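You operate a simulated robot arm through the tools that you are given. There is no shell and no other tool. Be economical: measure what you need, move in short steps, check, and stop when the job is done.

The job below is to be done with a simulated robot arm. You get a single attempt, and the scene is never put back.

JOB
Chalk the navy sample's hem line, fold the hem to it and weight it flat.
Fine: blue chalk about 4 cm in from the crease, marker back; purple weight on the hem. Set down upright: blue chalk marker, purple weight.

Only the result counts: the job must be done as asked and must still hold three seconds after the hand-in. Knocking over, shifting, dropping, spilling or breaking anything else fails it. Flat cloth is picked up by pressing the open fingertips on it (5 to 10 N) and closing them slowly along it; thin cloth reads only 2 to 8 mm in the jaws.

ROBOT AND FRAMES
A 6-joint arm with a two-finger gripper, on a carriage that runs on a rail from [-32, 2217] to [2, -123] (x, y) and turns from -234 to 99 degrees about z. Base frame: it is fixed where the carriage stands at the start and does not move with it; the origin is on the floor, on the carriage's upright axis, x ahead of it, y to its left, z up. Lengths are in mm, angles in degrees, forces in N, time in s.
Its first joint turns from -166.0 to 166.0 degrees. Places, roughly: hem of the navy sample panel [500, -500, 900]; navy sample panel [500, -400, 900]. Payload 2.54 kg.
The TCP is the grasp point between the finger pads, 23 mm short of the fingertips. In the tool frame z runs along the fingers and y along their closing line. The gripper opens to 126 mm. The gripper's body begins 82 mm behind the TCP.
Orientation is that of the tool frame in the base frame, as [roll, pitch, yaw] about the fixed x, y, z axes, in that order (R = Rz(yaw) Ry(pitch) Rx(roll)). With the fingers straight down and closing along the base's y, the tool's x points along the base's -x, its y along +y and its z along -z.

CONTROLS
- The arm moves only by the tool step_arm. Its argument "moves" is a list of rows, each a list of 3 entries, a list of its own where there are three numbers: the shift along the tool's x, y, z in mm, then the turn, a rotation vector about the tool's x, y, z in degrees, then the opening in per cent of the stroke, from 0 (shut) to 100 (fully open). In form: [[[dx, dy, dz], [rx, ry, rz], gripper], ...]. A call has 1 to 10 rows; each row shifts and turns the commanded pose from where the row before left it, along the tool's axes as they then stand. Rows are played at 5 a second. More than 50 mm and 8.6 degrees between two rows, or a gripper value outside its range, and nothing of the call is played. A pose out of reach is approached as far as the arm can. The call stops where the force on the tool passes 90 N (or 10 N more than at its start, if that is more) or the arm is blocked; 0.2 s more then pass. The fingers move at their own pace and stop on an object; they squeeze with about 34 N. The grip force told is the motor's: it shows also when the fingers shut on nothing. Time passes only in rows, and 0.2 s behind the last, so rows that do not move let the fingers close. The reply holds the time, the measured pose of the TCP, the force on the tool along the base axes, the opening and the grip force, in the units named above and with some noise, with the torque about the TCP (base axes, N m) and any sound that the robot's microphone picked up.
- Cameras (640 x 400 px; columns grow to the right, rows downward): "scene" is now at [59.4, 177.4, 1558.8]; the picture's right is [-0.24, -0.97, 0.00], its down [-0.68, 0.17, -0.71] and it looks along [0.69, -0.17, -0.70] (base axes); focal length 258 px, centre (320, 200). "wrist" rides on the gripper at [82, 14, -122] in the tool frame; the picture's right is [-0.17, 0.99, 0.00], its down [-0.79, -0.13, -0.60] and it looks along [-0.59, -0.10, 0.80] (tool axes); focal length 243 px, centre (320, 200). There is no depth. A picture from a camera that has moved, and an enlarged one, comes with that camera's place and axes in the base frame and with its lens.
- capture(camera): a new picture of that camera. It takes no simulated time.
- lift_body(by): slides the trunk up (or, below 0, down) by that many mm; the arm and the scene camera ride with it, the base frame stays. It gives what a move gives, with no picture.
- base_move(legs): drives the robot by 1 to 6 legs, each [ahead, left, turn to the left] in mm, mm and degrees, along the robot's own axes; the way and the turn of a leg run together, so that a leg with both is an arc; at most 1500 mm and 180 degrees a leg. The arm and the cameras ride along, it lands a little off, and it stops where it bumps. It keeps to its track: a leg is cut to what the track allows. It gives what a move gives.
- pan_tilt(pan, tilt): turns the head with the scene camera to pan (to the left, within 120 degrees either way) and tilt (down, from -29 to 69), counted from straight ahead of the robot. It gives what a move gives.
- inspect(camera, box): a new picture of the part [left, top, right, bottom] of that camera's present view, enlarged. It takes no simulated time.
- sign_off(): hands the job in; it is judged then, once.

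Go step by step. Nothing tells you exact positions but the pictures and the camera data: compare them with the known pose of the tool, close in by small moves and look again before you grip or let go. The budget is 120 turns and 90 pictures, counting those below and the enlarged ones. Unless the task says otherwise, let go and move clear before handing in, and close with one line.

The tools are called after "Request:" by a JSON object that holds its "name" and its "arguments". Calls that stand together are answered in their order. step_arm: Moves the arm, as the interface text tells. Its arguments: {"type":"object","properties":{"moves":{"type":"array"}},"required":["moves"]} The other tools are called the same way: lift_body (by) slides the trunk up or down; base_move (legs) drives the base; pan_tilt (pan, tilt) turns the head that bears the scene camera; capture (camera) takes a picture; inspect (camera, box) takes an enlarged picture of a part of a camera's view; sign_off () hands the job in.

At the start:

```text
clock: 0.0
ee_pos: [303.3, -339.3, 1178.8]
tool_rot: [-180.0, 0.0, 179.9]
ft_force: [0.2, 0.7, -0.3]
torque: [0.01, 0.02, 0.03]
gripper_width: 125.9
finger_force: 0.0
trunk travel left (down, up): [-375.0, 115.0]
robot x, y, heading: [-1.4, -0.8, -0.1]
head pan, tilt: [-120.3, 48.1]
```

scene: 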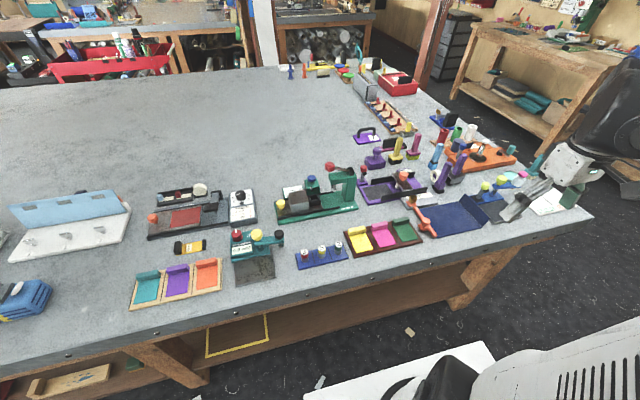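
wrist: 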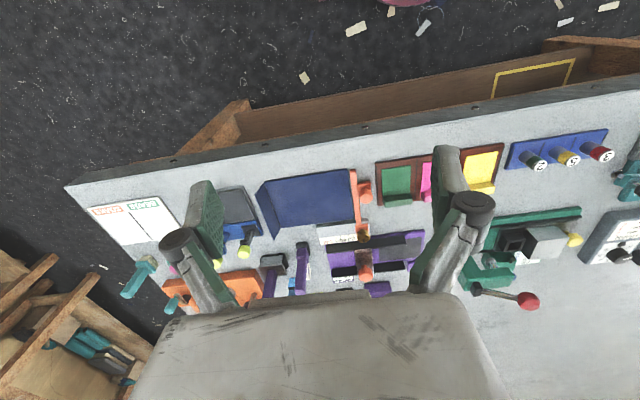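

I see the navy panel near [510, -400], with tools and stands around it. I'll take enlarged views to identify the hem, the chalk marker and the purple weight.

Request:
{"name": "inspect", "arguments": {"camera": "wrist", "box": [60, 130, 460, 310]}}

Request:
{"name": "inspect", "arguments": {"camera": "scene", "box": [340, 100, 600, 262]}}

```text
1.60 times, centred on (260, 220) of wrist
camera zoom: at [220.5, -324.6, 1298.6], right [0.17, 0.99, 0.0], down [0.79, -0.13, 0.6], along [0.59, -0.1, -0.8], focal length 388 px, centre (416, 168)
```

zoom: 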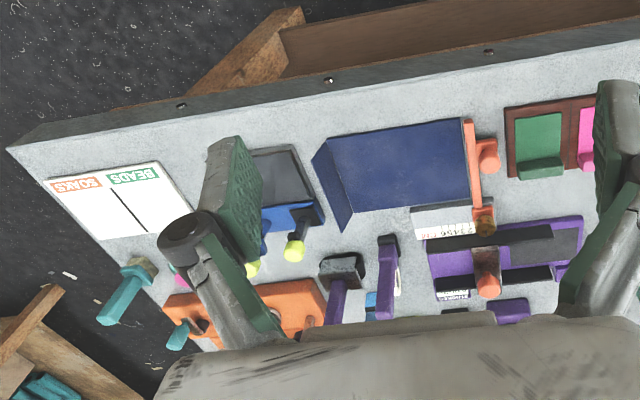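

```text
2.46 times, centred on (470, 181) of scene
camera zoom: at [59.4, 177.4, 1558.8], right [-0.24, -0.97, 0.0], down [-0.68, 0.17, -0.71], along [0.69, -0.17, -0.7], focal length 636 px, centre (-49, 247)
```

zoom: 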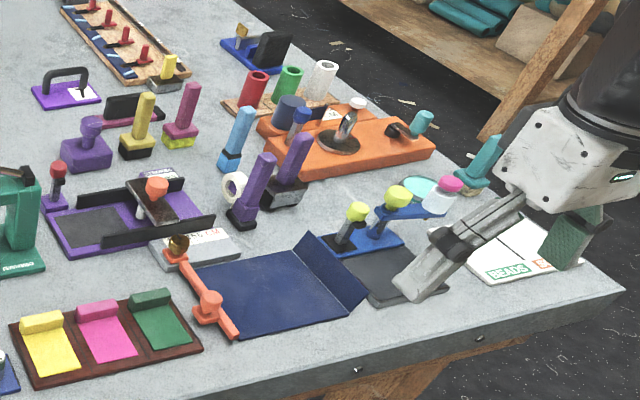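

The hem flap stands up at the panel's -y end. Several sticks stand behind the panel, so I'll move the wrist over them for a closer look.

Request:
{"name": "step_arm", "arguments": {"moves": [[[-45, 0, 0], [0, 0, 0], 100], [[-45, 0, 0], [0, 0, 0], 100], [[-45, 0, 0], [0, 0, 0], 100], [[-45, 0, 0], [0, 0, 0], 100], [[-40, 0, 0], [0, 0, 0], 100]]}}

Request:
{"name": "capture", "arguments": {"camera": "wrist"}}

Request:
{"name": "capture", "arguments": {"camera": "scene"}}

```text
clock: 1.2
ee_pos: [522.4, -339.6, 1178.4]
tool_rot: [-179.9, 0.0, -179.9]
ft_force: [0.8, 0.0, 0.3]
torque: [0.02, 0.02, 0.0]
gripper_width: 126.2
finger_force: 0.0
trunk travel left (down, up): [-375.0, 115.0]
robot x, y, heading: [-0.0, 2.4, -0.1]
head pan, tilt: [-120.3, 48.1]
```

```text
85 pictures are left
camera wrist: at [440.5, -324.6, 1299.2], right [0.17, 0.99, 0.0], down [0.79, -0.13, 0.6], along [0.59, -0.1, -0.8], focal length 243 px, centre (320, 200)
```

wrist: 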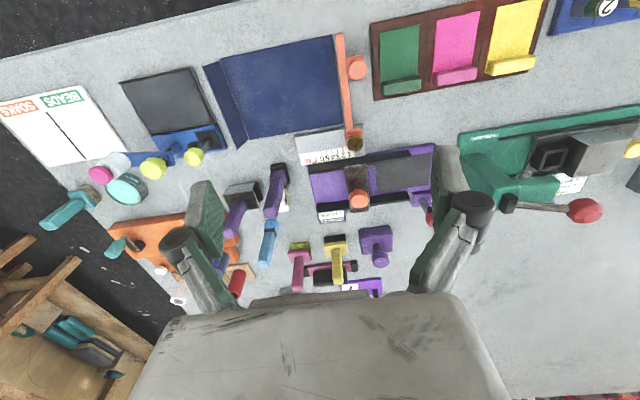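

```text
84 pictures are left
camera scene: at [-59.0, 129.3, 1554.0], right [-0.86, 0.5, 0.0], down [0.38, 0.64, -0.67], along [-0.34, -0.58, -0.74], focal length 258 px, centre (320, 200)
```

scene: 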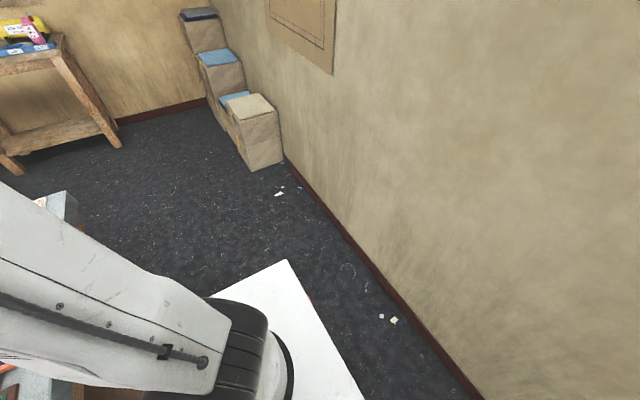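

The head has swung away to -120, so I'll point it back at the work and enlarge both views.

Request:
{"name": "pan_tilt", "arguments": {"pan": -28, "tilt": 45}}

Request:
{"name": "inspect", "arguments": {"camera": "wrist", "box": [100, 20, 420, 220]}}

Request:
{"name": "inspect", "arguments": {"camera": "wrist", "box": [200, 150, 460, 310]}}

Request:
{"name": "capture", "arguments": {"camera": "scene"}}

```text
clock: 2.9
ee_pos: [521.5, -340.5, 1178.9]
tool_rot: [-180.0, 0.0, 180.0]
ft_force: [-0.4, -0.5, 0.3]
torque: [-0.01, 0.0, -0.02]
gripper_width: 126.3
finger_force: 0.1
trunk travel left (down, up): [-375.0, 115.0]
robot x, y, heading: [-0.2, 0.3, -0.2]
head pan, tilt: [-28.0, 45.0]
```

```text
2.00 times, centred on (260, 120) of wrist
camera zoom: at [439.3, -324.6, 1299.5], right [0.17, 0.99, 0.0], down [0.79, -0.13, 0.6], along [0.59, -0.1, -0.8], focal length 485 px, centre (440, 360)
```

zoom: 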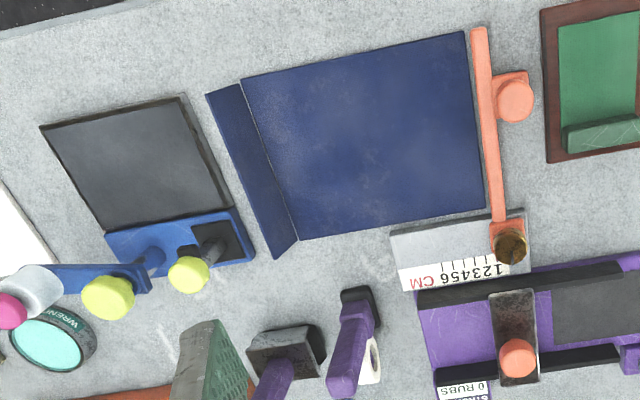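

```text
2.46 times, centred on (330, 230) of wrist
camera zoom: at [439.3, -324.6, 1299.5], right [0.17, 0.99, 0.0], down [0.79, -0.13, 0.6], along [0.59, -0.1, -0.8], focal length 597 px, centre (295, 126)
```

zoom: 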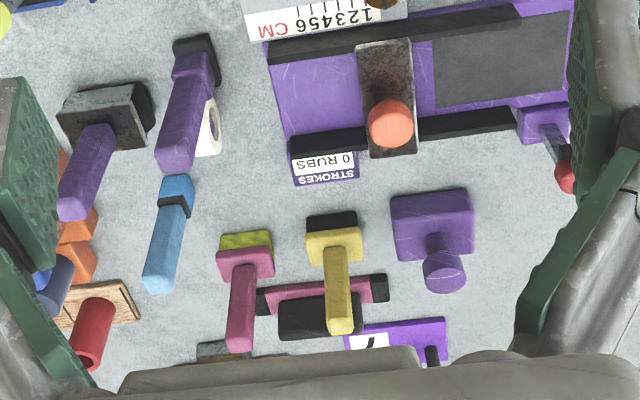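

```text
81 pictures are left
camera scene: at [52.0, 159.0, 1558.3], right [-0.47, -0.88, 0.0], down [-0.62, 0.33, -0.71], along [0.62, -0.33, -0.71], focal length 258 px, centre (320, 200)
```

scene: 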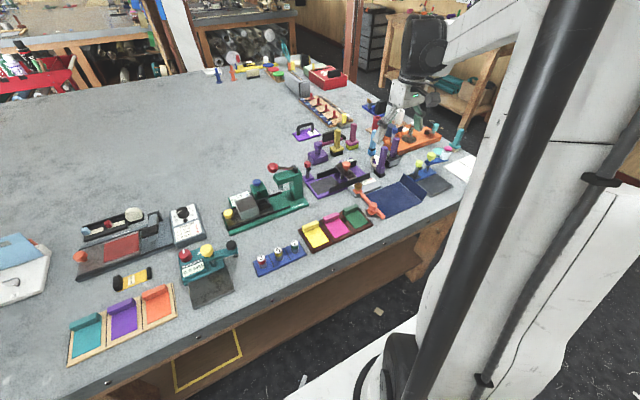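

The light-blue stick with a black band is probably the chalk marker, and the purple block with a knob is probably the weight. I'll check closer.

Request:
{"name": "inspect", "arguments": {"camera": "scene", "box": [290, 90, 480, 209]}}

Request:
{"name": "step_arm", "arguments": {"moves": [[[-40, -20, 0], [0, 0, 0], 100], [[-40, -20, 0], [0, 0, 0], 100], [[-40, -20, 20], [0, 0, 0], 100]]}}

Request:
{"name": "inspect", "arguments": {"camera": "wrist", "box": [140, 20, 480, 230]}}

```text
3.36 times, centred on (385, 150) of scene
camera zoom: at [52.0, 159.0, 1558.3], right [-0.47, -0.88, 0.0], down [-0.62, 0.33, -0.71], along [0.62, -0.33, -0.71], focal length 868 px, centre (102, 370)
```

zoom: 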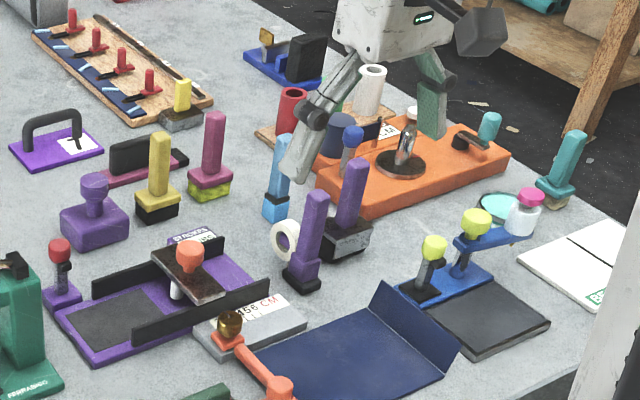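

```text
clock: 3.7
ee_pos: [641.1, -399.3, 1158.5]
tool_rot: [179.9, 0.0, 179.9]
ft_force: [1.4, -0.2, -0.4]
torque: [0.01, -0.08, -0.04]
gripper_width: 125.8
finger_force: 0.1
trunk travel left (down, up): [-375.0, 115.0]
robot x, y, heading: [1.7, 1.2, -0.1]
head pan, tilt: [-28.0, 45.0]
```

```text
1.88 times, centred on (310, 125) of wrist
camera zoom: at [559.2, -384.8, 1278.4], right [0.17, 0.99, 0.0], down [0.79, -0.13, 0.6], along [0.59, -0.1, -0.8], focal length 457 px, centre (339, 341)
```

zoom: 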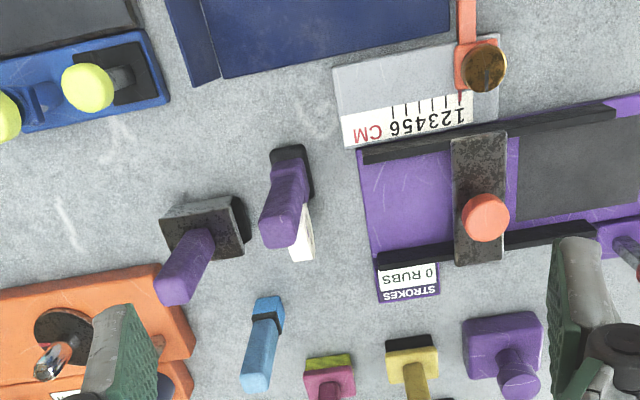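

The crease lies along x at y≈-481, and the panel spans about x 461–590 and y -481 to -311. I'll look closer at the panel, flap and gauge.

Request:
{"name": "step_arm", "arguments": {"moves": [[[45, 0, 0], [0, 0, 0], 100], [[45, 0, 0], [0, 0, 0], 100], [[45, 0, 20], [0, 0, 0], 100], [[45, 0, 20], [0, 0, 0], 100], [[45, 0, 20], [0, 0, 0], 100], [[25, 0, 40], [0, 0, 0], 100]]}}

Request:
{"name": "capture", "arguments": {"camera": "wrist"}}

```text
clock: 5.1
ee_pos: [391.1, -397.2, 1057.1]
tool_rot: [180.0, 0.1, 179.9]
ft_force: [-0.2, 0.5, -0.3]
torque: [0.01, -0.02, 0.01]
gripper_width: 126.0
finger_force: 0.1
trunk travel left (down, up): [-375.0, 115.0]
robot x, y, heading: [-4.2, -0.2, -0.1]
head pan, tilt: [-28.0, 45.0]
```

```text
78 pictures are left
camera wrist: at [308.9, -382.7, 1178.5], right [0.17, 0.99, 0.0], down [0.79, -0.13, 0.6], along [0.59, -0.1, -0.8], focal length 243 px, centre (320, 200)
```

wrist: 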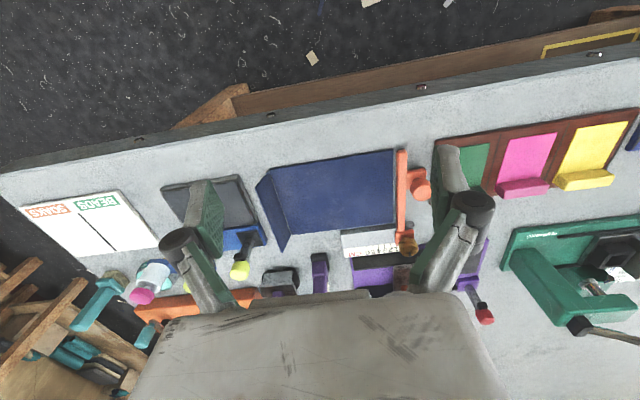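

Request:
{"name": "inspect", "arguments": {"camera": "wrist", "box": [240, 130, 450, 262]}}

Request:
{"name": "step_arm", "arguments": {"moves": [[[-45, 0, 0], [0, 0, 0], 100], [[-45, 0, 0], [0, 0, 0], 100], [[-40, -30, 0], [0, 0, 0], 100], [[-40, -30, 0], [0, 0, 0], 100]]}}

Request:
{"name": "inspect", "arguments": {"camera": "wrist", "box": [180, 0, 500, 200]}}

```text
3.03 times, centred on (345, 196) of wrist
camera zoom: at [308.9, -382.7, 1178.5], right [0.17, 0.99, 0.0], down [0.79, -0.13, 0.6], along [0.59, -0.1, -0.8], focal length 735 px, centre (244, 212)
```

zoom: 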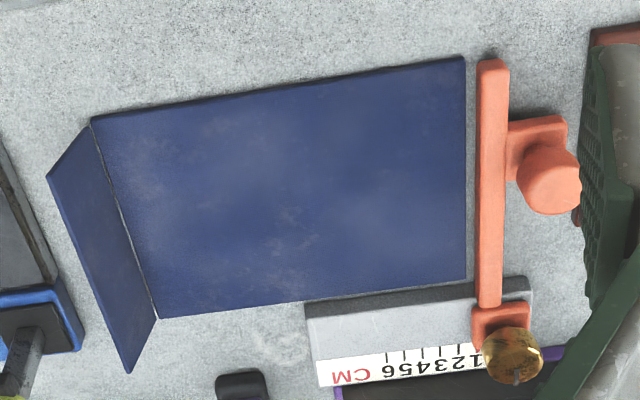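

```text
clock: 6.1
ee_pos: [562.4, -459.2, 1057.5]
tool_rot: [-180.0, 0.0, 180.0]
ft_force: [-0.4, 0.4, 0.9]
torque: [0.04, -0.02, 0.0]
gripper_width: 126.1
finger_force: 0.2
trunk travel left (down, up): [-375.0, 115.0]
robot x, y, heading: [-2.4, 1.1, 0.0]
head pan, tilt: [-28.0, 45.0]
```

```text
2.00 times, centred on (340, 100) of wrist
camera zoom: at [480.1, -445.0, 1178.3], right [0.17, 0.99, 0.0], down [0.79, -0.13, 0.6], along [0.59, -0.1, -0.8], focal length 485 px, centre (280, 400)
```

zoom: 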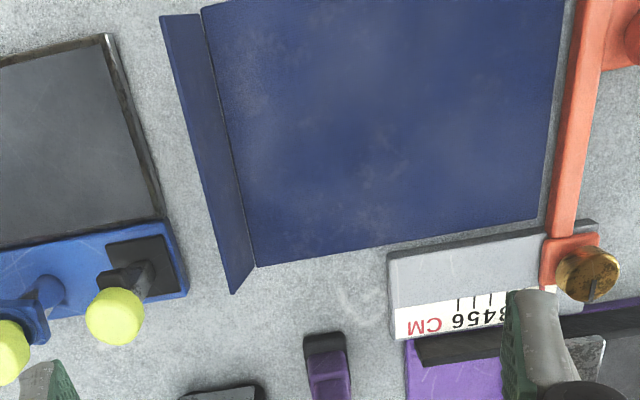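

Request:
{"name": "step_arm", "arguments": {"moves": [[[-30, 30, 0], [0, 0, 0], 100], [[-30, 30, 0], [0, 0, 0], 100], [[-25, 20, 0], [0, 0, 0], 100]]}}

Request:
{"name": "inspect", "arguments": {"camera": "wrist", "box": [160, 80, 480, 280]}}

Request:
{"name": "inspect", "arguments": {"camera": "scene", "box": [300, 100, 400, 162]}}

```text
clock: 6.9
ee_pos: [646.2, -378.7, 1058.8]
tool_rot: [180.0, 0.1, 180.0]
ft_force: [1.2, 0.1, -0.3]
torque: [0.0, 0.02, 0.0]
gripper_width: 126.3
finger_force: 0.1
trunk travel left (down, up): [-375.0, 115.0]
robot x, y, heading: [1.8, 1.5, -0.0]
head pan, tilt: [-28.0, 45.0]
```

```text
2.00 times, centred on (320, 180) of wrist
camera zoom: at [565.5, -363.7, 1178.8], right [0.17, 0.99, 0.0], down [0.79, -0.13, 0.6], along [0.59, -0.1, -0.8], focal length 485 px, centre (320, 240)
```

zoom: 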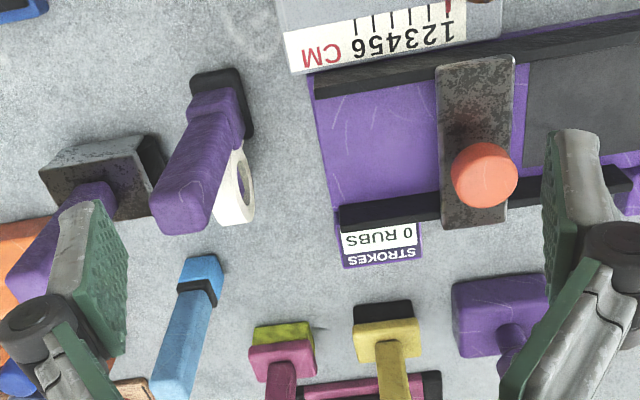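

```text
6.40 times, centred on (350, 131) of scene
camera zoom: at [52.1, 159.1, 1558.3], right [-0.47, -0.88, 0.0], down [-0.62, 0.33, -0.71], along [0.62, -0.33, -0.71], focal length 1653 px, centre (128, 642)
```

zoom: 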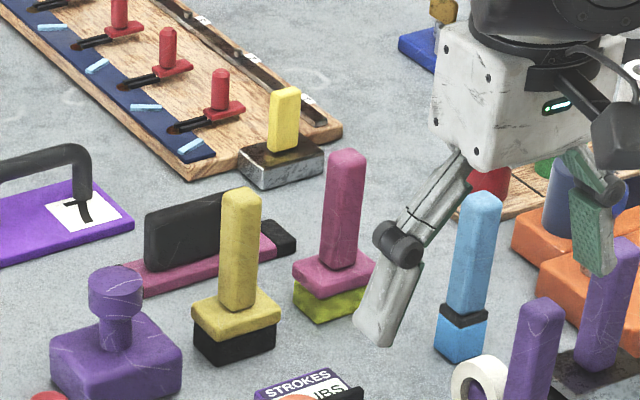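

The light-blue stick with a black collar at about [787, -493] is the chalk marker, about 117 mm tall. The purple knob block at about [860, -266] is the weight. I'll move near the marker to refine its position and yaw.

Request:
{"name": "step_arm", "arguments": {"moves": [[[-30, -40, 0], [0, 0, 0], 60], [[-30, -40, 0], [0, 0, 0], 60], [[-30, -35, 0], [0, 0, 0], 60]]}}

Request:
{"name": "inspect", "arguments": {"camera": "wrist", "box": [200, 120, 440, 270]}}

Request:
{"name": "inspect", "arguments": {"camera": "scene", "box": [340, 90, 420, 140]}}

```text
clock: 7.7
ee_pos: [737.7, -494.7, 1059.1]
tool_rot: [-180.0, 0.1, 180.0]
ft_force: [-0.7, -0.2, -0.2]
torque: [0.01, 0.02, -0.03]
gripper_width: 75.6
finger_force: 0.1
trunk travel left (down, up): [-375.0, 115.0]
robot x, y, heading: [2.9, -2.6, 0.0]
head pan, tilt: [-28.0, 45.0]
```

```text
2.67 times, centred on (320, 195) of wrist
camera zoom: at [655.5, -479.4, 1179.8], right [0.17, 0.99, 0.0], down [0.79, -0.13, 0.6], along [0.59, -0.1, -0.8], focal length 647 px, centre (320, 213)
```

zoom: 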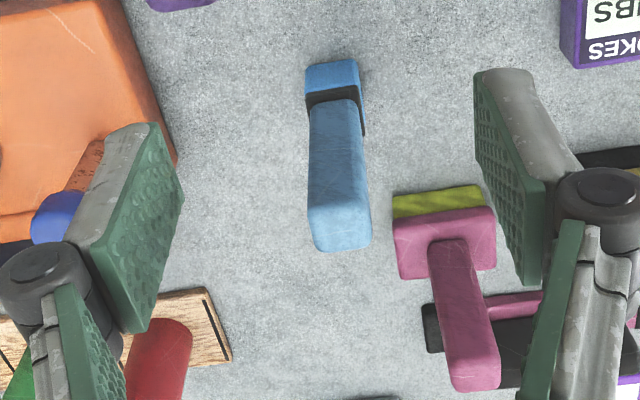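

```text
8.00 times, centred on (380, 115) of scene
camera zoom: at [51.8, 159.0, 1558.3], right [-0.47, -0.88, 0.0], down [-0.62, 0.33, -0.71], along [0.62, -0.33, -0.71], focal length 2066 px, centre (-160, 880)
```

zoom: 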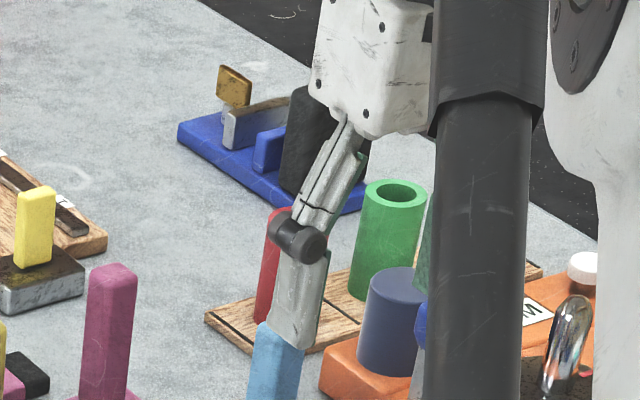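

The marker handle is about 22 mm wide, aligned with the axes, with its centre at about [797, -496] and its top at 997. I'll move over it and check before descending.

Request:
{"name": "step_arm", "arguments": {"moves": [[[-30, -1, 0], [0, 0, 0], 60], [[-29, 0, 0], [0, 0, 0], 60], [[0, 0, 30], [0, 0, 0], 60]]}}

Request:
{"name": "inspect", "arguments": {"camera": "wrist", "box": [200, 120, 440, 270]}}

```text
clock: 8.5
ee_pos: [797.2, -496.3, 1027.5]
tool_rot: [180.0, 0.1, -180.0]
ft_force: [0.3, -0.4, -0.7]
torque: [0.01, -0.04, 0.02]
gripper_width: 75.9
finger_force: 0.1
trunk travel left (down, up): [-375.0, 115.0]
robot x, y, heading: [2.4, -5.0, 0.2]
head pan, tilt: [-28.0, 45.0]
```

```text
2.67 times, centred on (320, 195) of wrist
camera zoom: at [715.7, -480.9, 1148.5], right [0.17, 0.99, 0.0], down [0.79, -0.13, 0.6], along [0.59, -0.1, -0.8], focal length 647 px, centre (320, 213)
```

zoom: 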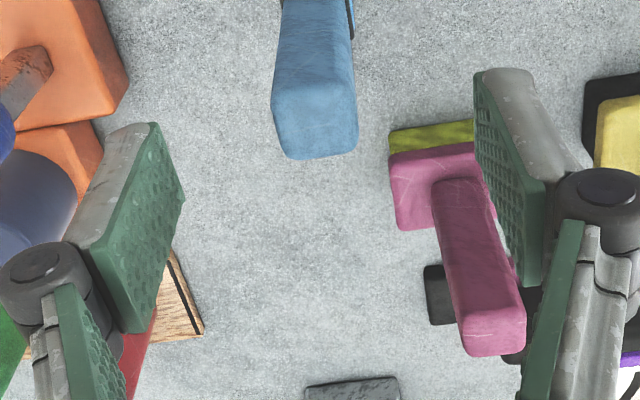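

Request:
{"name": "step_arm", "arguments": {"moves": [[[-2, 0, 22], [0, 0, 0], 60], [[0, 0, 22], [0, 0, 0], 60], [[0, 0, 21], [0, 0, 0], 60]]}}

Request:
{"name": "capture", "arguments": {"camera": "wrist"}}

```text
clock: 9.3
ee_pos: [797.8, -494.6, 962.7]
tool_rot: [-180.0, 0.0, 180.0]
ft_force: [0.0, -0.1, 0.1]
torque: [0.02, 0.0, -0.01]
gripper_width: 75.6
finger_force: 0.0
trunk travel left (down, up): [-375.0, 115.0]
robot x, y, heading: [0.1, 1.0, 0.1]
head pan, tilt: [-28.0, 45.0]
```

```text
70 pictures are left
camera wrist: at [716.5, -480.4, 1083.8], right [0.17, 0.99, 0.0], down [0.79, -0.13, 0.6], along [0.59, -0.1, -0.8], focal length 243 px, centre (320, 200)
```

wrist: 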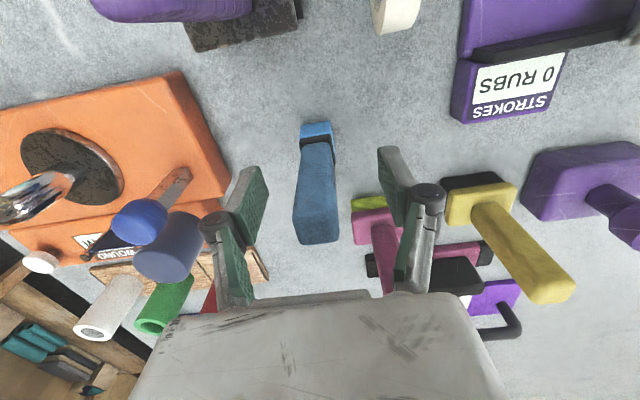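

The marker sits between the fingers, so I'll close on it.

Request:
{"name": "step_arm", "arguments": {"moves": [[[0, 0, 0], [0, 0, 0], 40], [[0, 0, 0], [0, 0, 0], 25], [[0, 0, 0], [0, 0, 0], 10], [[0, 0, 0], [0, 0, 0], 0], [[0, 0, 0], [0, 0, 0], 0]]}}

```text
clock: 10.5
ee_pos: [797.6, -496.0, 963.1]
tool_rot: [180.0, 0.0, -180.0]
ft_force: [0.1, -0.9, 0.5]
torque: [-0.01, 0.01, -0.01]
gripper_width: 22.4
finger_force: 34.2
trunk travel left (down, up): [-375.0, 115.0]
robot x, y, heading: [1.4, -1.1, -0.1]
head pan, tilt: [-28.0, 45.0]
```

Gripped at 22.4 mm. I'll lift straight up and check.

Request:
{"name": "step_arm", "arguments": {"moves": [[[0, 0, -5], [0, 0, 0], 0], [[0, 0, -25], [0, 0, 0], 0], [[0, 0, -40], [0, 0, 0], 0], [[0, 0, -40], [0, 0, 0], 0], [[0, 0, -40], [0, 0, 0], 0]]}}

Request:
{"name": "capture", "arguments": {"camera": "wrist"}}

```text
clock: 11.7
ee_pos: [798.4, -496.0, 1113.5]
tool_rot: [-180.0, 0.0, -179.9]
ft_force: [-0.2, 0.7, -0.3]
torque: [0.0, -0.02, -0.04]
gripper_width: 22.5
finger_force: 34.3
trunk travel left (down, up): [-375.0, 115.0]
robot x, y, heading: [2.3, 0.6, -0.1]
head pan, tilt: [-28.0, 45.0]
```

```text
69 pictures are left
camera wrist: at [717.0, -481.3, 1234.7], right [0.17, 0.99, 0.0], down [0.79, -0.13, 0.6], along [0.59, -0.1, -0.8], focal length 243 px, centre (320, 200)
```

wrist: 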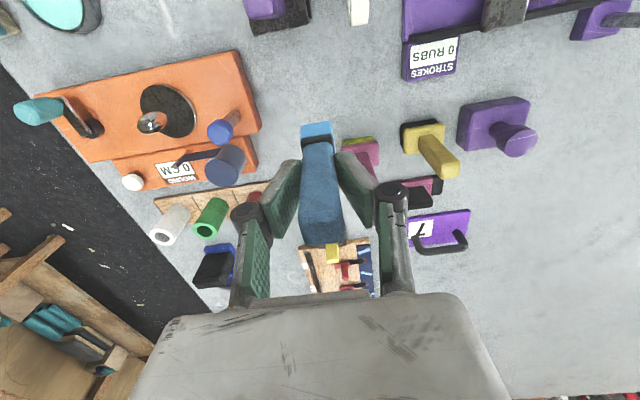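

The marker is held well. The crease is at y≈-480 and the flap is about 40 mm wide, standing upright. The chalk line therefore goes at y≈-440, x 467 to 586, and I'm travelling there now.

Request:
{"name": "step_arm", "arguments": {"moves": [[[41, 7, 0], [0, 0, 0], 0], [[41, 7, 0], [0, 0, 0], 0], [[41, 7, 0], [0, 0, 0], 0], [[41, 7, 0], [0, 0, 0], 0], [[41, 7, 0], [0, 0, 0], 0], [[41, 7, 0], [0, 0, 0], 0], [[41, 7, 0], [0, 0, 0], 0], [[42, 7, 0], [0, 0, 0], 0], [[0, 0, 45], [0, 0, 0], 0], [[0, 0, 45], [0, 0, 0], 0]]}}

Request:
{"name": "step_arm", "arguments": {"moves": [[[0, 0, 30], [0, 0, 0], 0], [[0, 0, 13], [0, 0, 0], 0], [[0, 0, 0], [0, 0, 0], 0]]}}

Request:
{"name": "capture", "arguments": {"camera": "wrist"}}

Request:
{"name": "capture", "arguments": {"camera": "scene"}}

```text
clock: 13.9
ee_pos: [469.9, -439.8, 1021.4]
tool_rot: [179.9, 0.0, -179.9]
ft_force: [-0.4, 0.1, -1.4]
torque: [-0.01, 0.04, -0.03]
gripper_width: 22.6
finger_force: 34.4
trunk travel left (down, up): [-375.0, 115.0]
robot x, y, heading: [0.6, -0.5, -0.0]
head pan, tilt: [-28.0, 45.0]
```

```text
clock: 14.7
ee_pos: [469.6, -438.9, 978.9]
tool_rot: [-180.0, -0.1, -180.0]
ft_force: [-0.3, 0.4, -0.7]
torque: [0.01, 0.01, 0.03]
gripper_width: 22.8
finger_force: 33.7
trunk travel left (down, up): [-375.0, 115.0]
robot x, y, heading: [-0.8, -0.6, 0.2]
head pan, tilt: [-28.0, 45.0]
```

```text
68 pictures are left
camera wrist: at [387.4, -424.3, 1100.0], right [0.17, 0.99, 0.0], down [0.79, -0.13, 0.6], along [0.59, -0.1, -0.8], focal length 243 px, centre (320, 200)
```

wrist: 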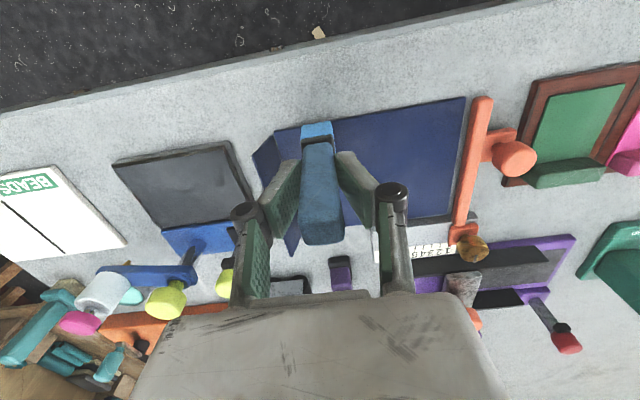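

```text
67 pictures are left
camera scene: at [52.0, 159.1, 1558.3], right [-0.47, -0.88, 0.0], down [-0.62, 0.33, -0.71], along [0.62, -0.33, -0.71], focal length 258 px, centre (320, 200)
```

scene: 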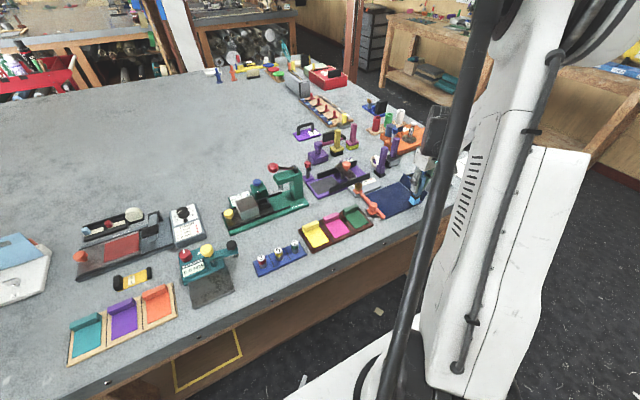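

Request:
{"name": "step_arm", "arguments": {"moves": [[[0, -1, 8], [0, 0, 0], 0], [[0, 0, 2], [0, 0, 0], 0], [[0, 0, 0], [0, 0, 0], 0]]}}

Request:
{"name": "inspect", "arguments": {"camera": "wrist", "box": [230, 90, 390, 190]}}

```text
clock: 15.5
ee_pos: [469.3, -440.8, 969.6]
tool_rot: [180.0, 0.0, 180.0]
ft_force: [-0.4, 0.0, -0.7]
torque: [0.0, 0.01, 0.02]
gripper_width: 22.3
finger_force: 34.2
trunk travel left (down, up): [-375.0, 115.0]
robot x, y, heading: [-2.5, -1.3, -0.0]
head pan, tilt: [-28.0, 45.0]
```

```text
4.00 times, centred on (310, 140) of wrist
camera zoom: at [387.5, -425.6, 1090.2], right [0.17, 0.99, 0.0], down [0.79, -0.13, 0.6], along [0.59, -0.1, -0.8], focal length 970 px, centre (360, 440)
```

zoom: 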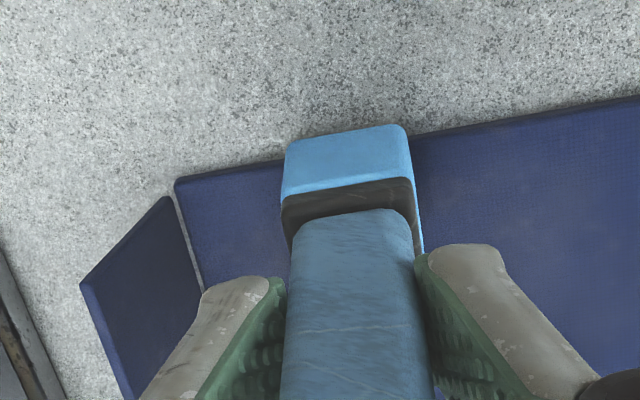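

Request:
{"name": "step_arm", "arguments": {"moves": [[[0, 0, 1.5], [0, 0, 0], 0], [[0, 0, 1], [0, 0, 0], 0], [[0, 0, 0], [0, 0, 0], 0]]}}

Request:
{"name": "step_arm", "arguments": {"moves": [[[0, 0, 1], [0, 0, 0], 0], [[0, 0, 0], [0, 0, 0], 0]]}}

```text
clock: 16.3
ee_pos: [470.2, -441.0, 967.7]
tool_rot: [-179.9, 0.0, 179.9]
ft_force: [3.7, -4.3, 22.4]
torque: [-0.1, -0.31, -0.07]
gripper_width: 22.4
finger_force: 34.0
trunk travel left (down, up): [-375.0, 115.0]
robot x, y, heading: [-1.2, -1.3, -0.0]
head pan, tilt: [-28.0, 45.0]
```

```text
clock: 16.9
ee_pos: [468.0, -439.7, 967.3]
tool_rot: [180.0, 0.0, -180.0]
ft_force: [2.2, -6.8, 28.3]
torque: [-0.19, -0.15, -0.07]
gripper_width: 22.6
finger_force: 33.8
trunk travel left (down, up): [-375.0, 115.0]
robot x, y, heading: [-1.7, 1.3, -0.1]
head pan, tilt: [-28.0, 45.0]
```

Contact is at z≈968 and the press is too hard, so I'll ease off before dragging.

Request:
{"name": "step_arm", "arguments": {"moves": [[[0, 0, -1], [0, 0, 0], 0], [[0, 0, -0.7], [0, 0, 0], 0], [[0, 0, 0], [0, 0, 0], 0]]}}

```text
clock: 17.7
ee_pos: [469.7, -439.9, 968.9]
tool_rot: [180.0, 0.0, -179.9]
ft_force: [-0.8, -0.4, -1.3]
torque: [0.0, 0.0, -0.01]
gripper_width: 22.4
finger_force: 33.6
trunk travel left (down, up): [-375.0, 115.0]
robot x, y, heading: [-6.2, 0.4, -0.2]
head pan, tilt: [-28.0, 45.0]
```

Request:
{"name": "step_arm", "arguments": {"moves": [[[0, 0, 0.6], [0, 0, 0], 0], [[0, 0, 0], [0, 0, 0], 0]]}}

```text
clock: 18.3
ee_pos: [470.0, -440.9, 967.3]
tool_rot: [180.0, 0.1, -180.0]
ft_force: [-0.1, -0.7, -1.4]
torque: [0.03, -0.02, -0.02]
gripper_width: 22.7
finger_force: 34.4
trunk travel left (down, up): [-375.0, 115.0]
robot x, y, heading: [-3.2, 1.7, -0.2]
head pan, tilt: [-28.0, 45.0]
```

Request:
{"name": "step_arm", "arguments": {"moves": [[[0, 0, 0.6], [0, 0, 0], 0], [[0, 0, 0], [0, 0, 0], 0]]}}

```text
clock: 18.9
ee_pos: [469.0, -440.2, 965.5]
tool_rot: [179.9, 0.0, 180.0]
ft_force: [0.5, -2.1, 7.4]
torque: [0.0, -0.08, 0.0]
gripper_width: 22.7
finger_force: 33.5
trunk travel left (down, up): [-375.0, 115.0]
robot x, y, heading: [-2.8, -0.0, -0.1]
head pan, tilt: [-28.0, 45.0]
```

Pressing at 7 N. Dragging along +x.

Request:
{"name": "step_arm", "arguments": {"moves": [[[4, 0, 0], [0, 0, 0], 0], [[-6, 0, 0], [0, 0, 0], 0], [[-8, 0, 0], [0, 0, 0], 0], [[-8, 0, 0], [0, 0, 0], 0], [[-8, 0, 0], [0, 0, 0], 0], [[-8, 0, 0], [0, 0, 0], 0]]}}

Request:
{"name": "inspect", "arguments": {"camera": "wrist", "box": [230, 70, 390, 170]}}

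```text
clock: 20.3
ee_pos: [502.6, -440.1, 966.5]
tool_rot: [179.9, 0.0, 179.9]
ft_force: [-3.0, 0.1, 6.4]
torque: [0.14, 0.35, 0.01]
gripper_width: 22.5
finger_force: 34.5
trunk travel left (down, up): [-375.0, 115.0]
robot x, y, heading: [-0.2, -1.6, 0.0]
head pan, tilt: [-28.0, 45.0]
```

```text
4.00 times, centred on (310, 120) of wrist
camera zoom: at [421.3, -425.6, 1087.7], right [0.17, 0.99, 0.0], down [0.79, -0.13, 0.6], along [0.59, -0.1, -0.8], focal length 970 px, centre (360, 520)
```

zoom: 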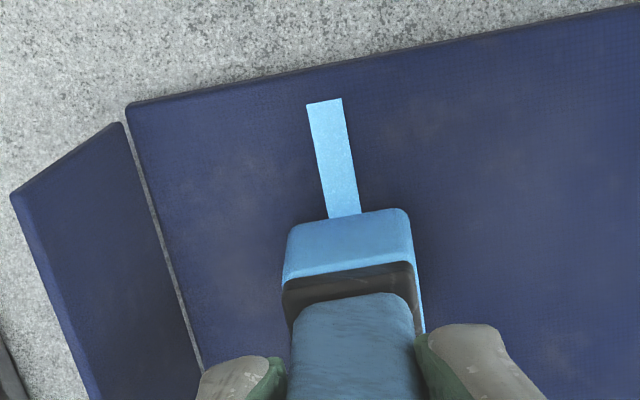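

The chalk line shows well at y≈-441. I'll continue to the far edge.

Request:
{"name": "step_arm", "arguments": {"moves": [[[-8, 0, 0], [0, 0, 0], 0], [[-9, 0, 0], [0, 0, 0], 0], [[-9, 0, 0], [0, 0, 0], 0], [[-9, 0, 0], [0, 0, 0], 0], [[-9, 0, 0], [0, 0, 0], 0], [[-9, 0, 0], [0, 0, 0], 0], [[-9, 0, 0], [0, 0, 0], 0], [[-9, 0, 0], [0, 0, 0], 0], [[-9, 0, 0], [0, 0, 0], 0], [[-4, 0, 0], [0, 0, 0], 0]]}}

Request:
{"name": "step_arm", "arguments": {"moves": [[[0, 0, -20], [0, 0, 0], 0], [[0, 0, -30], [0, 0, 0], 0], [[0, 0, -30], [0, 0, 0], 0]]}}

Request:
{"name": "inspect", "arguments": {"camera": "wrist", "box": [200, 20, 440, 170]}}

```text
clock: 22.5
ee_pos: [587.9, -438.6, 967.1]
tool_rot: [179.9, 0.0, 179.9]
ft_force: [-2.5, -0.1, 4.0]
torque: [0.06, 0.25, 0.06]
gripper_width: 22.3
finger_force: 33.7
trunk travel left (down, up): [-375.0, 115.0]
robot x, y, heading: [-0.6, -1.2, -0.0]
head pan, tilt: [-28.0, 45.0]
```

```text
clock: 23.3
ee_pos: [586.2, -441.0, 1047.5]
tool_rot: [-180.0, 0.0, -180.0]
ft_force: [-0.3, -0.1, -1.5]
torque: [-0.01, 0.02, -0.01]
gripper_width: 22.3
finger_force: 34.5
trunk travel left (down, up): [-375.0, 115.0]
robot x, y, heading: [1.8, 1.2, -0.2]
head pan, tilt: [-28.0, 45.0]
```

```text
2.67 times, centred on (320, 95) of wrist
camera zoom: at [505.6, -425.5, 1168.3], right [0.17, 0.99, 0.0], down [0.79, -0.13, 0.6], along [0.59, -0.1, -0.8], focal length 647 px, centre (320, 480)
```

zoom: 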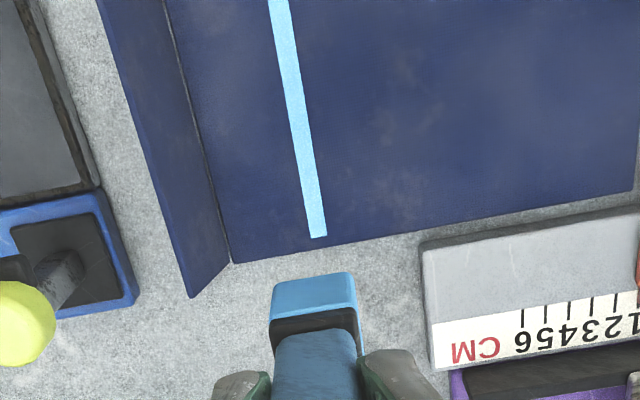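

The line is complete. I'll carry the marker back to its original spot at [797.5, -495.7].

Request:
{"name": "step_arm", "arguments": {"moves": [[[0, 0, -40], [0, 0, 0], 0], [[0, 0, -26], [0, 0, 0], 0], [[-42, -11, 0], [0, 0, 0], 0], [[-42, -11, 0], [0, 0, 0], 0], [[-42, -11, 0], [0, 0, 0], 0], [[-42, -11, 0], [0, 0, 0], 0], [[-43, -11, 0], [0, 0, 0], 0]]}}

Request:
{"name": "capture", "arguments": {"camera": "wrist"}}

```text
clock: 24.9
ee_pos: [798.6, -495.4, 1111.2]
tool_rot: [-179.9, 0.0, -180.0]
ft_force: [0.8, 0.2, -1.3]
torque: [0.01, -0.02, 0.01]
gripper_width: 22.2
finger_force: 33.9
trunk travel left (down, up): [-375.0, 115.0]
robot x, y, heading: [2.3, 3.1, 0.2]
head pan, tilt: [-28.0, 45.0]
```

```text
63 pictures are left
camera wrist: at [716.6, -481.2, 1232.6], right [0.17, 0.99, 0.0], down [0.79, -0.13, 0.6], along [0.59, -0.1, -0.8], focal length 243 px, centre (320, 200)
```

wrist: 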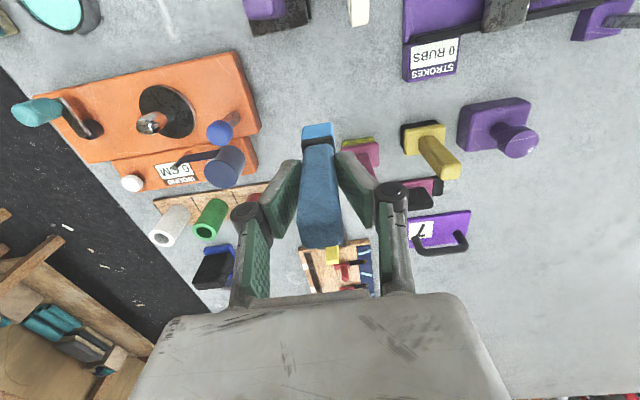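

Request:
{"name": "step_arm", "arguments": {"moves": [[[1, 0, 45], [0, 0, 0], 0], [[0, 0, 45], [0, 0, 0], 0], [[0, 0, 40], [0, 0, 0], 0], [[0, 0, 12], [0, 0, 0], 0], [[0, 0, 3], [0, 0, 0], 0], [[0, 0, 0], [0, 0, 0], 0]]}}

```text
clock: 26.3
ee_pos: [796.8, -495.6, 967.5]
tool_rot: [180.0, 0.0, -179.9]
ft_force: [1.1, -0.1, -0.8]
torque: [0.01, -0.01, 0.0]
gripper_width: 22.4
finger_force: 33.7
trunk travel left (down, up): [-375.0, 115.0]
robot x, y, heading: [-1.2, 3.7, -0.2]
head pan, tilt: [-28.0, 45.0]
```

Request:
{"name": "step_arm", "arguments": {"moves": [[[0, 0, 2], [0, 0, 0], 0], [[0, 0, 1], [0, 0, 0], 0], [[0, 0, 0], [0, 0, 0], 0]]}}

Request:
{"name": "step_arm", "arguments": {"moves": [[[0, 0, 1], [0, 0, 0], 0], [[0, 0, 0], [0, 0, 0], 0]]}}

```text
clock: 27.1
ee_pos: [798.1, -495.5, 965.7]
tool_rot: [179.9, 0.0, -180.0]
ft_force: [-0.7, 0.5, -1.4]
torque: [-0.01, -0.01, -0.01]
gripper_width: 22.6
finger_force: 34.2
trunk travel left (down, up): [-375.0, 115.0]
robot x, y, heading: [-1.5, -0.5, 0.2]
head pan, tilt: [-28.0, 45.0]
```

```text
clock: 27.7
ee_pos: [798.5, -494.9, 964.2]
tool_rot: [-180.0, 0.0, -179.9]
ft_force: [-0.8, 0.2, -1.3]
torque: [-0.01, -0.01, -0.01]
gripper_width: 22.4
finger_force: 34.2
trunk travel left (down, up): [-375.0, 115.0]
robot x, y, heading: [-0.4, 0.6, -0.3]
head pan, tilt: [-28.0, 45.0]
```

Request:
{"name": "step_arm", "arguments": {"moves": [[[0, 0, 1], [0, 0, 0], 0], [[0, 0, 0], [0, 0, 0], 0]]}}

Request:
{"name": "step_arm", "arguments": {"moves": [[[0, 0, 0.8], [0, 0, 0], 0], [[0, 0, 0], [0, 0, 0], 0]]}}

```text
clock: 28.3
ee_pos: [797.3, -495.1, 962.9]
tool_rot: [179.9, 0.0, -179.9]
ft_force: [0.0, 0.5, -0.7]
torque: [-0.02, -0.03, -0.01]
gripper_width: 22.8
finger_force: 34.0
trunk travel left (down, up): [-375.0, 115.0]
robot x, y, heading: [2.0, -1.0, 0.1]
head pan, tilt: [-28.0, 45.0]
```

```text
clock: 28.9
ee_pos: [798.1, -496.2, 962.4]
tool_rot: [180.0, 0.0, -180.0]
ft_force: [0.2, -1.0, -1.7]
torque: [0.01, 0.04, 0.03]
gripper_width: 22.2
finger_force: 34.2
trunk travel left (down, up): [-375.0, 115.0]
robot x, y, heading: [2.7, -0.4, -0.1]
head pan, tilt: [-28.0, 45.0]
```

Request:
{"name": "step_arm", "arguments": {"moves": [[[0, 0, 0.8], [0, 0, 0], 0], [[0, 0, 0], [0, 0, 0], 0]]}}

Request:
{"name": "step_arm", "arguments": {"moves": [[[0, 0, 0.6], [0, 0, 0], 0], [[0, 0, 0], [0, 0, 0], 0]]}}

```text
clock: 29.5
ee_pos: [797.3, -495.1, 961.6]
tool_rot: [180.0, 0.0, 180.0]
ft_force: [-0.6, -1.5, -1.2]
torque: [0.03, 0.0, 0.0]
gripper_width: 22.4
finger_force: 34.2
trunk travel left (down, up): [-375.0, 115.0]
robot x, y, heading: [1.9, 2.5, 0.1]
head pan, tilt: [-28.0, 45.0]
```

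```text
clock: 30.1
ee_pos: [795.3, -494.3, 962.0]
tool_rot: [-180.0, 0.0, 180.0]
ft_force: [2.1, -0.3, 5.3]
torque: [0.06, -0.06, 0.01]
gripper_width: 22.6
finger_force: 34.4
trunk travel left (down, up): [-375.0, 115.0]
robot x, y, heading: [3.2, -6.6, 0.0]
head pan, tilt: [-28.0, 45.0]
```

Contact at 5 N. I'll open gently and rise.

Request:
{"name": "step_arm", "arguments": {"moves": [[[0, 0, 0], [0, 0, 0], 22], [[0, 0, 0], [0, 0, 0], 35], [[0, 0, 0], [0, 0, 0], 50], [[0, 0, 0], [0, 0, 0], 60], [[0, 0, -40], [0, 0, 0], 60], [[0, 0, -40], [0, 0, 0], 60], [[0, 0, -40], [0, 0, 0], 60]]}}

Request:
{"name": "capture", "arguments": {"camera": "wrist"}}

```text
clock: 31.7
ee_pos: [795.4, -496.1, 1079.7]
tool_rot: [-180.0, 0.0, 180.0]
ft_force: [0.2, 0.2, 1.1]
torque: [-0.02, 0.0, -0.01]
gripper_width: 75.7
finger_force: 0.1
trunk travel left (down, up): [-375.0, 115.0]
robot x, y, heading: [3.0, 0.5, 0.1]
head pan, tilt: [-28.0, 45.0]
```

```text
62 pictures are left
camera wrist: at [714.4, -481.3, 1201.2], right [0.17, 0.99, 0.0], down [0.79, -0.13, 0.6], along [0.59, -0.1, -0.8], focal length 243 px, centre (320, 200)
```

wrist: 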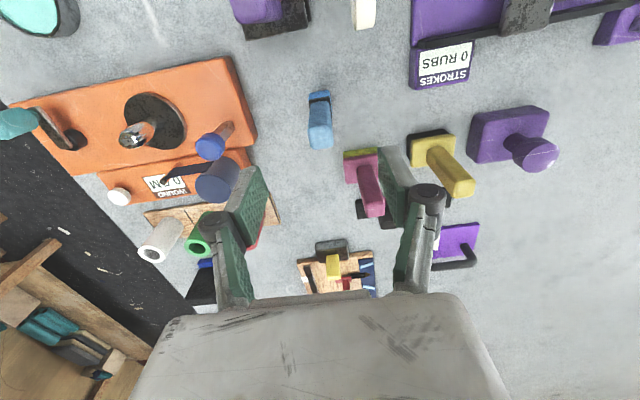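

The marker is upright back in its place. Next I'll close the fingers and go to the outer side of the flap, at about [527, -512].

Request:
{"name": "step_arm", "arguments": {"moves": [[[45, -3, 0], [0, 0, 0], 40], [[45, -3, 0], [0, 0, 0], 20], [[45, -3, 0], [0, 0, 0], 0], [[45, -3, 0], [0, 0, 0], 0], [[45, -3, 0], [0, 0, 0], 0], [[43, -2, 0], [0, 0, 0], 0], [[0, 0, 40], [0, 0, 0], 0]]}}

Request:
{"name": "capture", "arguments": {"camera": "wrist"}}

```text
clock: 33.3
ee_pos: [528.9, -512.3, 1040.9]
tool_rot: [-180.0, 0.0, 180.0]
ft_force: [-0.6, -0.5, 1.0]
torque: [-0.02, -0.08, 0.01]
gripper_width: 0.0
finger_force: 27.7
trunk travel left (down, up): [-375.0, 115.0]
robot x, y, heading: [5.7, -2.9, -0.0]
head pan, tilt: [-28.0, 45.0]
```

```text
61 pictures are left
camera wrist: at [447.0, -498.2, 1162.0], right [0.17, 0.99, 0.0], down [0.79, -0.13, 0.6], along [0.59, -0.1, -0.8], focal length 243 px, centre (320, 200)
```

wrist: 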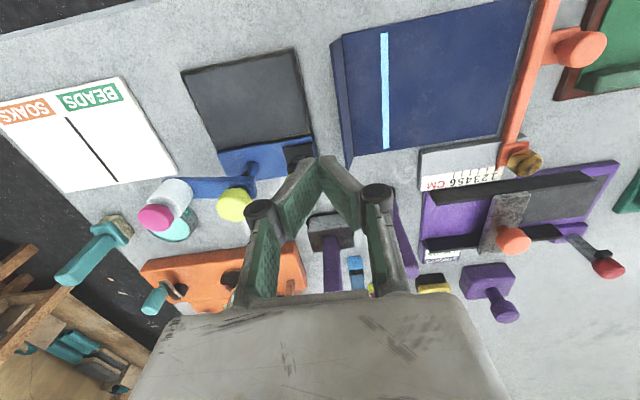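

Request:
{"name": "step_arm", "arguments": {"moves": [[[3, 0, 40], [0, 0, 0], 0], [[0, 0, 40], [0, 0, 0], 0], [[0, 0, 25], [0, 0, 0], 0], [[0, 0, 8], [0, 0, 0], 0]]}}

Request:
{"name": "capture", "arguments": {"camera": "wrist"}}

```text
clock: 34.3
ee_pos: [527.6, -512.8, 929.1]
tool_rot: [-179.9, 0.1, 180.0]
ft_force: [6.7, -6.2, 26.9]
torque: [0.44, 0.0, -0.13]
gripper_width: 0.0
finger_force: 28.5
trunk travel left (down, up): [-375.0, 115.0]
robot x, y, heading: [-2.4, -1.7, -0.2]
head pan, tilt: [-28.0, 45.0]
```

```text
60 pictures are left
camera wrist: at [444.6, -497.7, 1049.5], right [0.17, 0.99, 0.0], down [0.79, -0.13, 0.6], along [0.59, -0.1, -0.8], focal length 243 px, centre (320, 200)
```

wrist: 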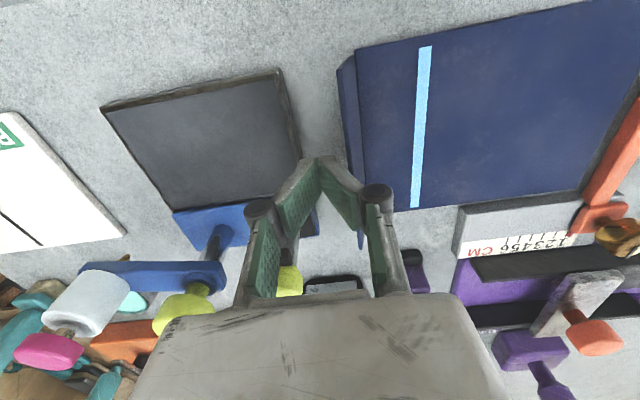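

There's an unexpected 27 N upward force, probably the finger landing on the flap's top edge. I'll back up and look.

Request:
{"name": "step_arm", "arguments": {"moves": [[[0, 0, -10], [0, 0, 0], 0], [[0, 0, -20], [0, 0, 0], 0]]}}

Request:
{"name": "inspect", "arguments": {"camera": "wrist", "box": [200, 60, 480, 235]}}

Request:
{"name": "inspect", "arguments": {"camera": "scene", "box": [370, 130, 470, 192]}}

```text
clock: 34.9
ee_pos: [526.0, -512.1, 956.6]
tool_rot: [179.9, -0.1, -180.0]
ft_force: [0.9, -0.1, -0.5]
torque: [-0.04, -0.03, 0.02]
gripper_width: 0.1
finger_force: 28.1
trunk travel left (down, up): [-375.0, 115.0]
robot x, y, heading: [2.4, 1.9, -0.1]
head pan, tilt: [-28.0, 45.0]
```

```text
2.29 times, centred on (340, 148) of wrist
camera zoom: at [444.2, -497.2, 1078.2], right [0.17, 0.99, 0.0], down [0.79, -0.13, 0.6], along [0.59, -0.1, -0.8], focal length 555 px, centre (274, 320)
```

zoom: 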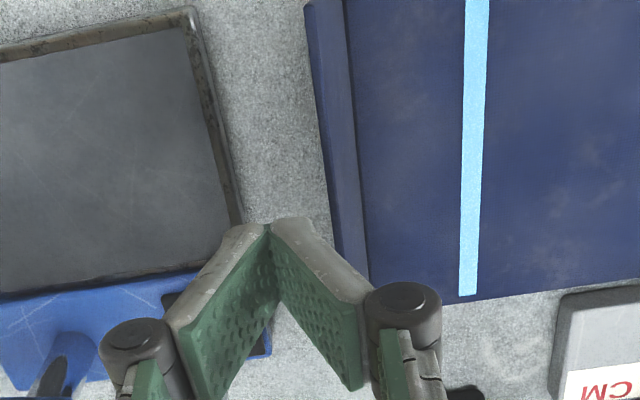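

```text
6.40 times, centred on (420, 161) of scene
camera zoom: at [51.9, 159.2, 1558.3], right [-0.47, -0.88, 0.0], down [-0.62, 0.33, -0.71], along [0.62, -0.33, -0.71], focal length 1653 px, centre (-320, 450)
```

zoom: 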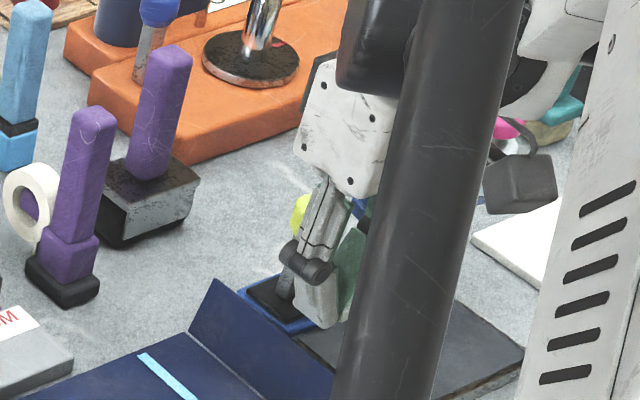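

The V-shaped fingers splay upward, so I need more clearance. I'll start farther out at y≈-535, lower there, then sweep.

Request:
{"name": "step_arm", "arguments": {"moves": [[[5, -23, 0], [0, 0, 0], 0], [[0, 0, 14], [0, 0, 0], 0], [[0, 0, 14], [0, 0, 0], 0], [[0, 0, 0], [0, 0, 0], 0]]}}

Request:
{"name": "inspect", "arguments": {"camera": "wrist", "box": [200, 60, 480, 235]}}

```text
clock: 35.9
ee_pos: [521.9, -536.2, 929.1]
tool_rot: [-180.0, 0.1, -179.9]
ft_force: [0.3, -0.4, -0.4]
torque: [0.03, 0.02, -0.05]
gripper_width: 0.0
finger_force: 28.5
trunk travel left (down, up): [-375.0, 115.0]
robot x, y, heading: [-1.4, 3.6, -0.0]
head pan, tilt: [-28.0, 45.0]
```

```text
2.29 times, centred on (340, 148) of wrist
camera zoom: at [439.7, -521.0, 1050.2], right [0.17, 0.99, 0.0], down [0.79, -0.13, 0.6], along [0.59, -0.1, -0.8], focal length 555 px, centre (274, 320)
```

zoom: 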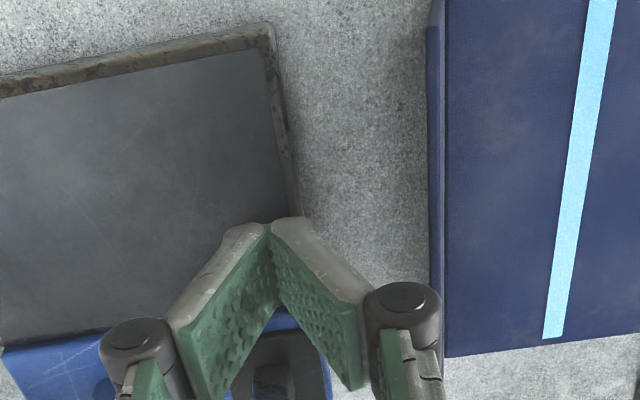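

Request:
{"name": "step_arm", "arguments": {"moves": [[[0, 12, 0], [0, 0, 0], 0], [[0, 12, 0], [0, 0, 0], 0], [[0, 10, 0], [0, 0, 0], 0], [[0, 8, 0], [0, 0, 0], 0], [[0, 0, 0], [0, 0, 0], 0]]}}

Request:
{"name": "inspect", "arguments": {"camera": "wrist", "box": [200, 60, 480, 235]}}

```text
clock: 37.1
ee_pos: [520.7, -494.1, 929.4]
tool_rot: [-180.0, -0.1, 179.9]
ft_force: [-0.4, -0.3, -0.6]
torque: [-0.03, -0.01, 0.03]
gripper_width: 0.1
finger_force: 28.5
trunk travel left (down, up): [-375.0, 115.0]
robot x, y, heading: [-0.9, 0.9, -0.2]
head pan, tilt: [-28.0, 45.0]
```

```text
2.29 times, centred on (340, 148) of wrist
camera zoom: at [438.8, -478.9, 1049.5], right [0.17, 0.99, 0.0], down [0.79, -0.13, 0.6], along [0.59, -0.1, -0.8], focal length 555 px, centre (274, 320)
```

zoom: 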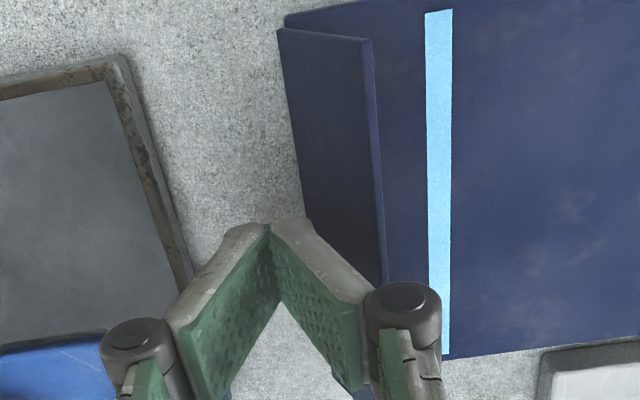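

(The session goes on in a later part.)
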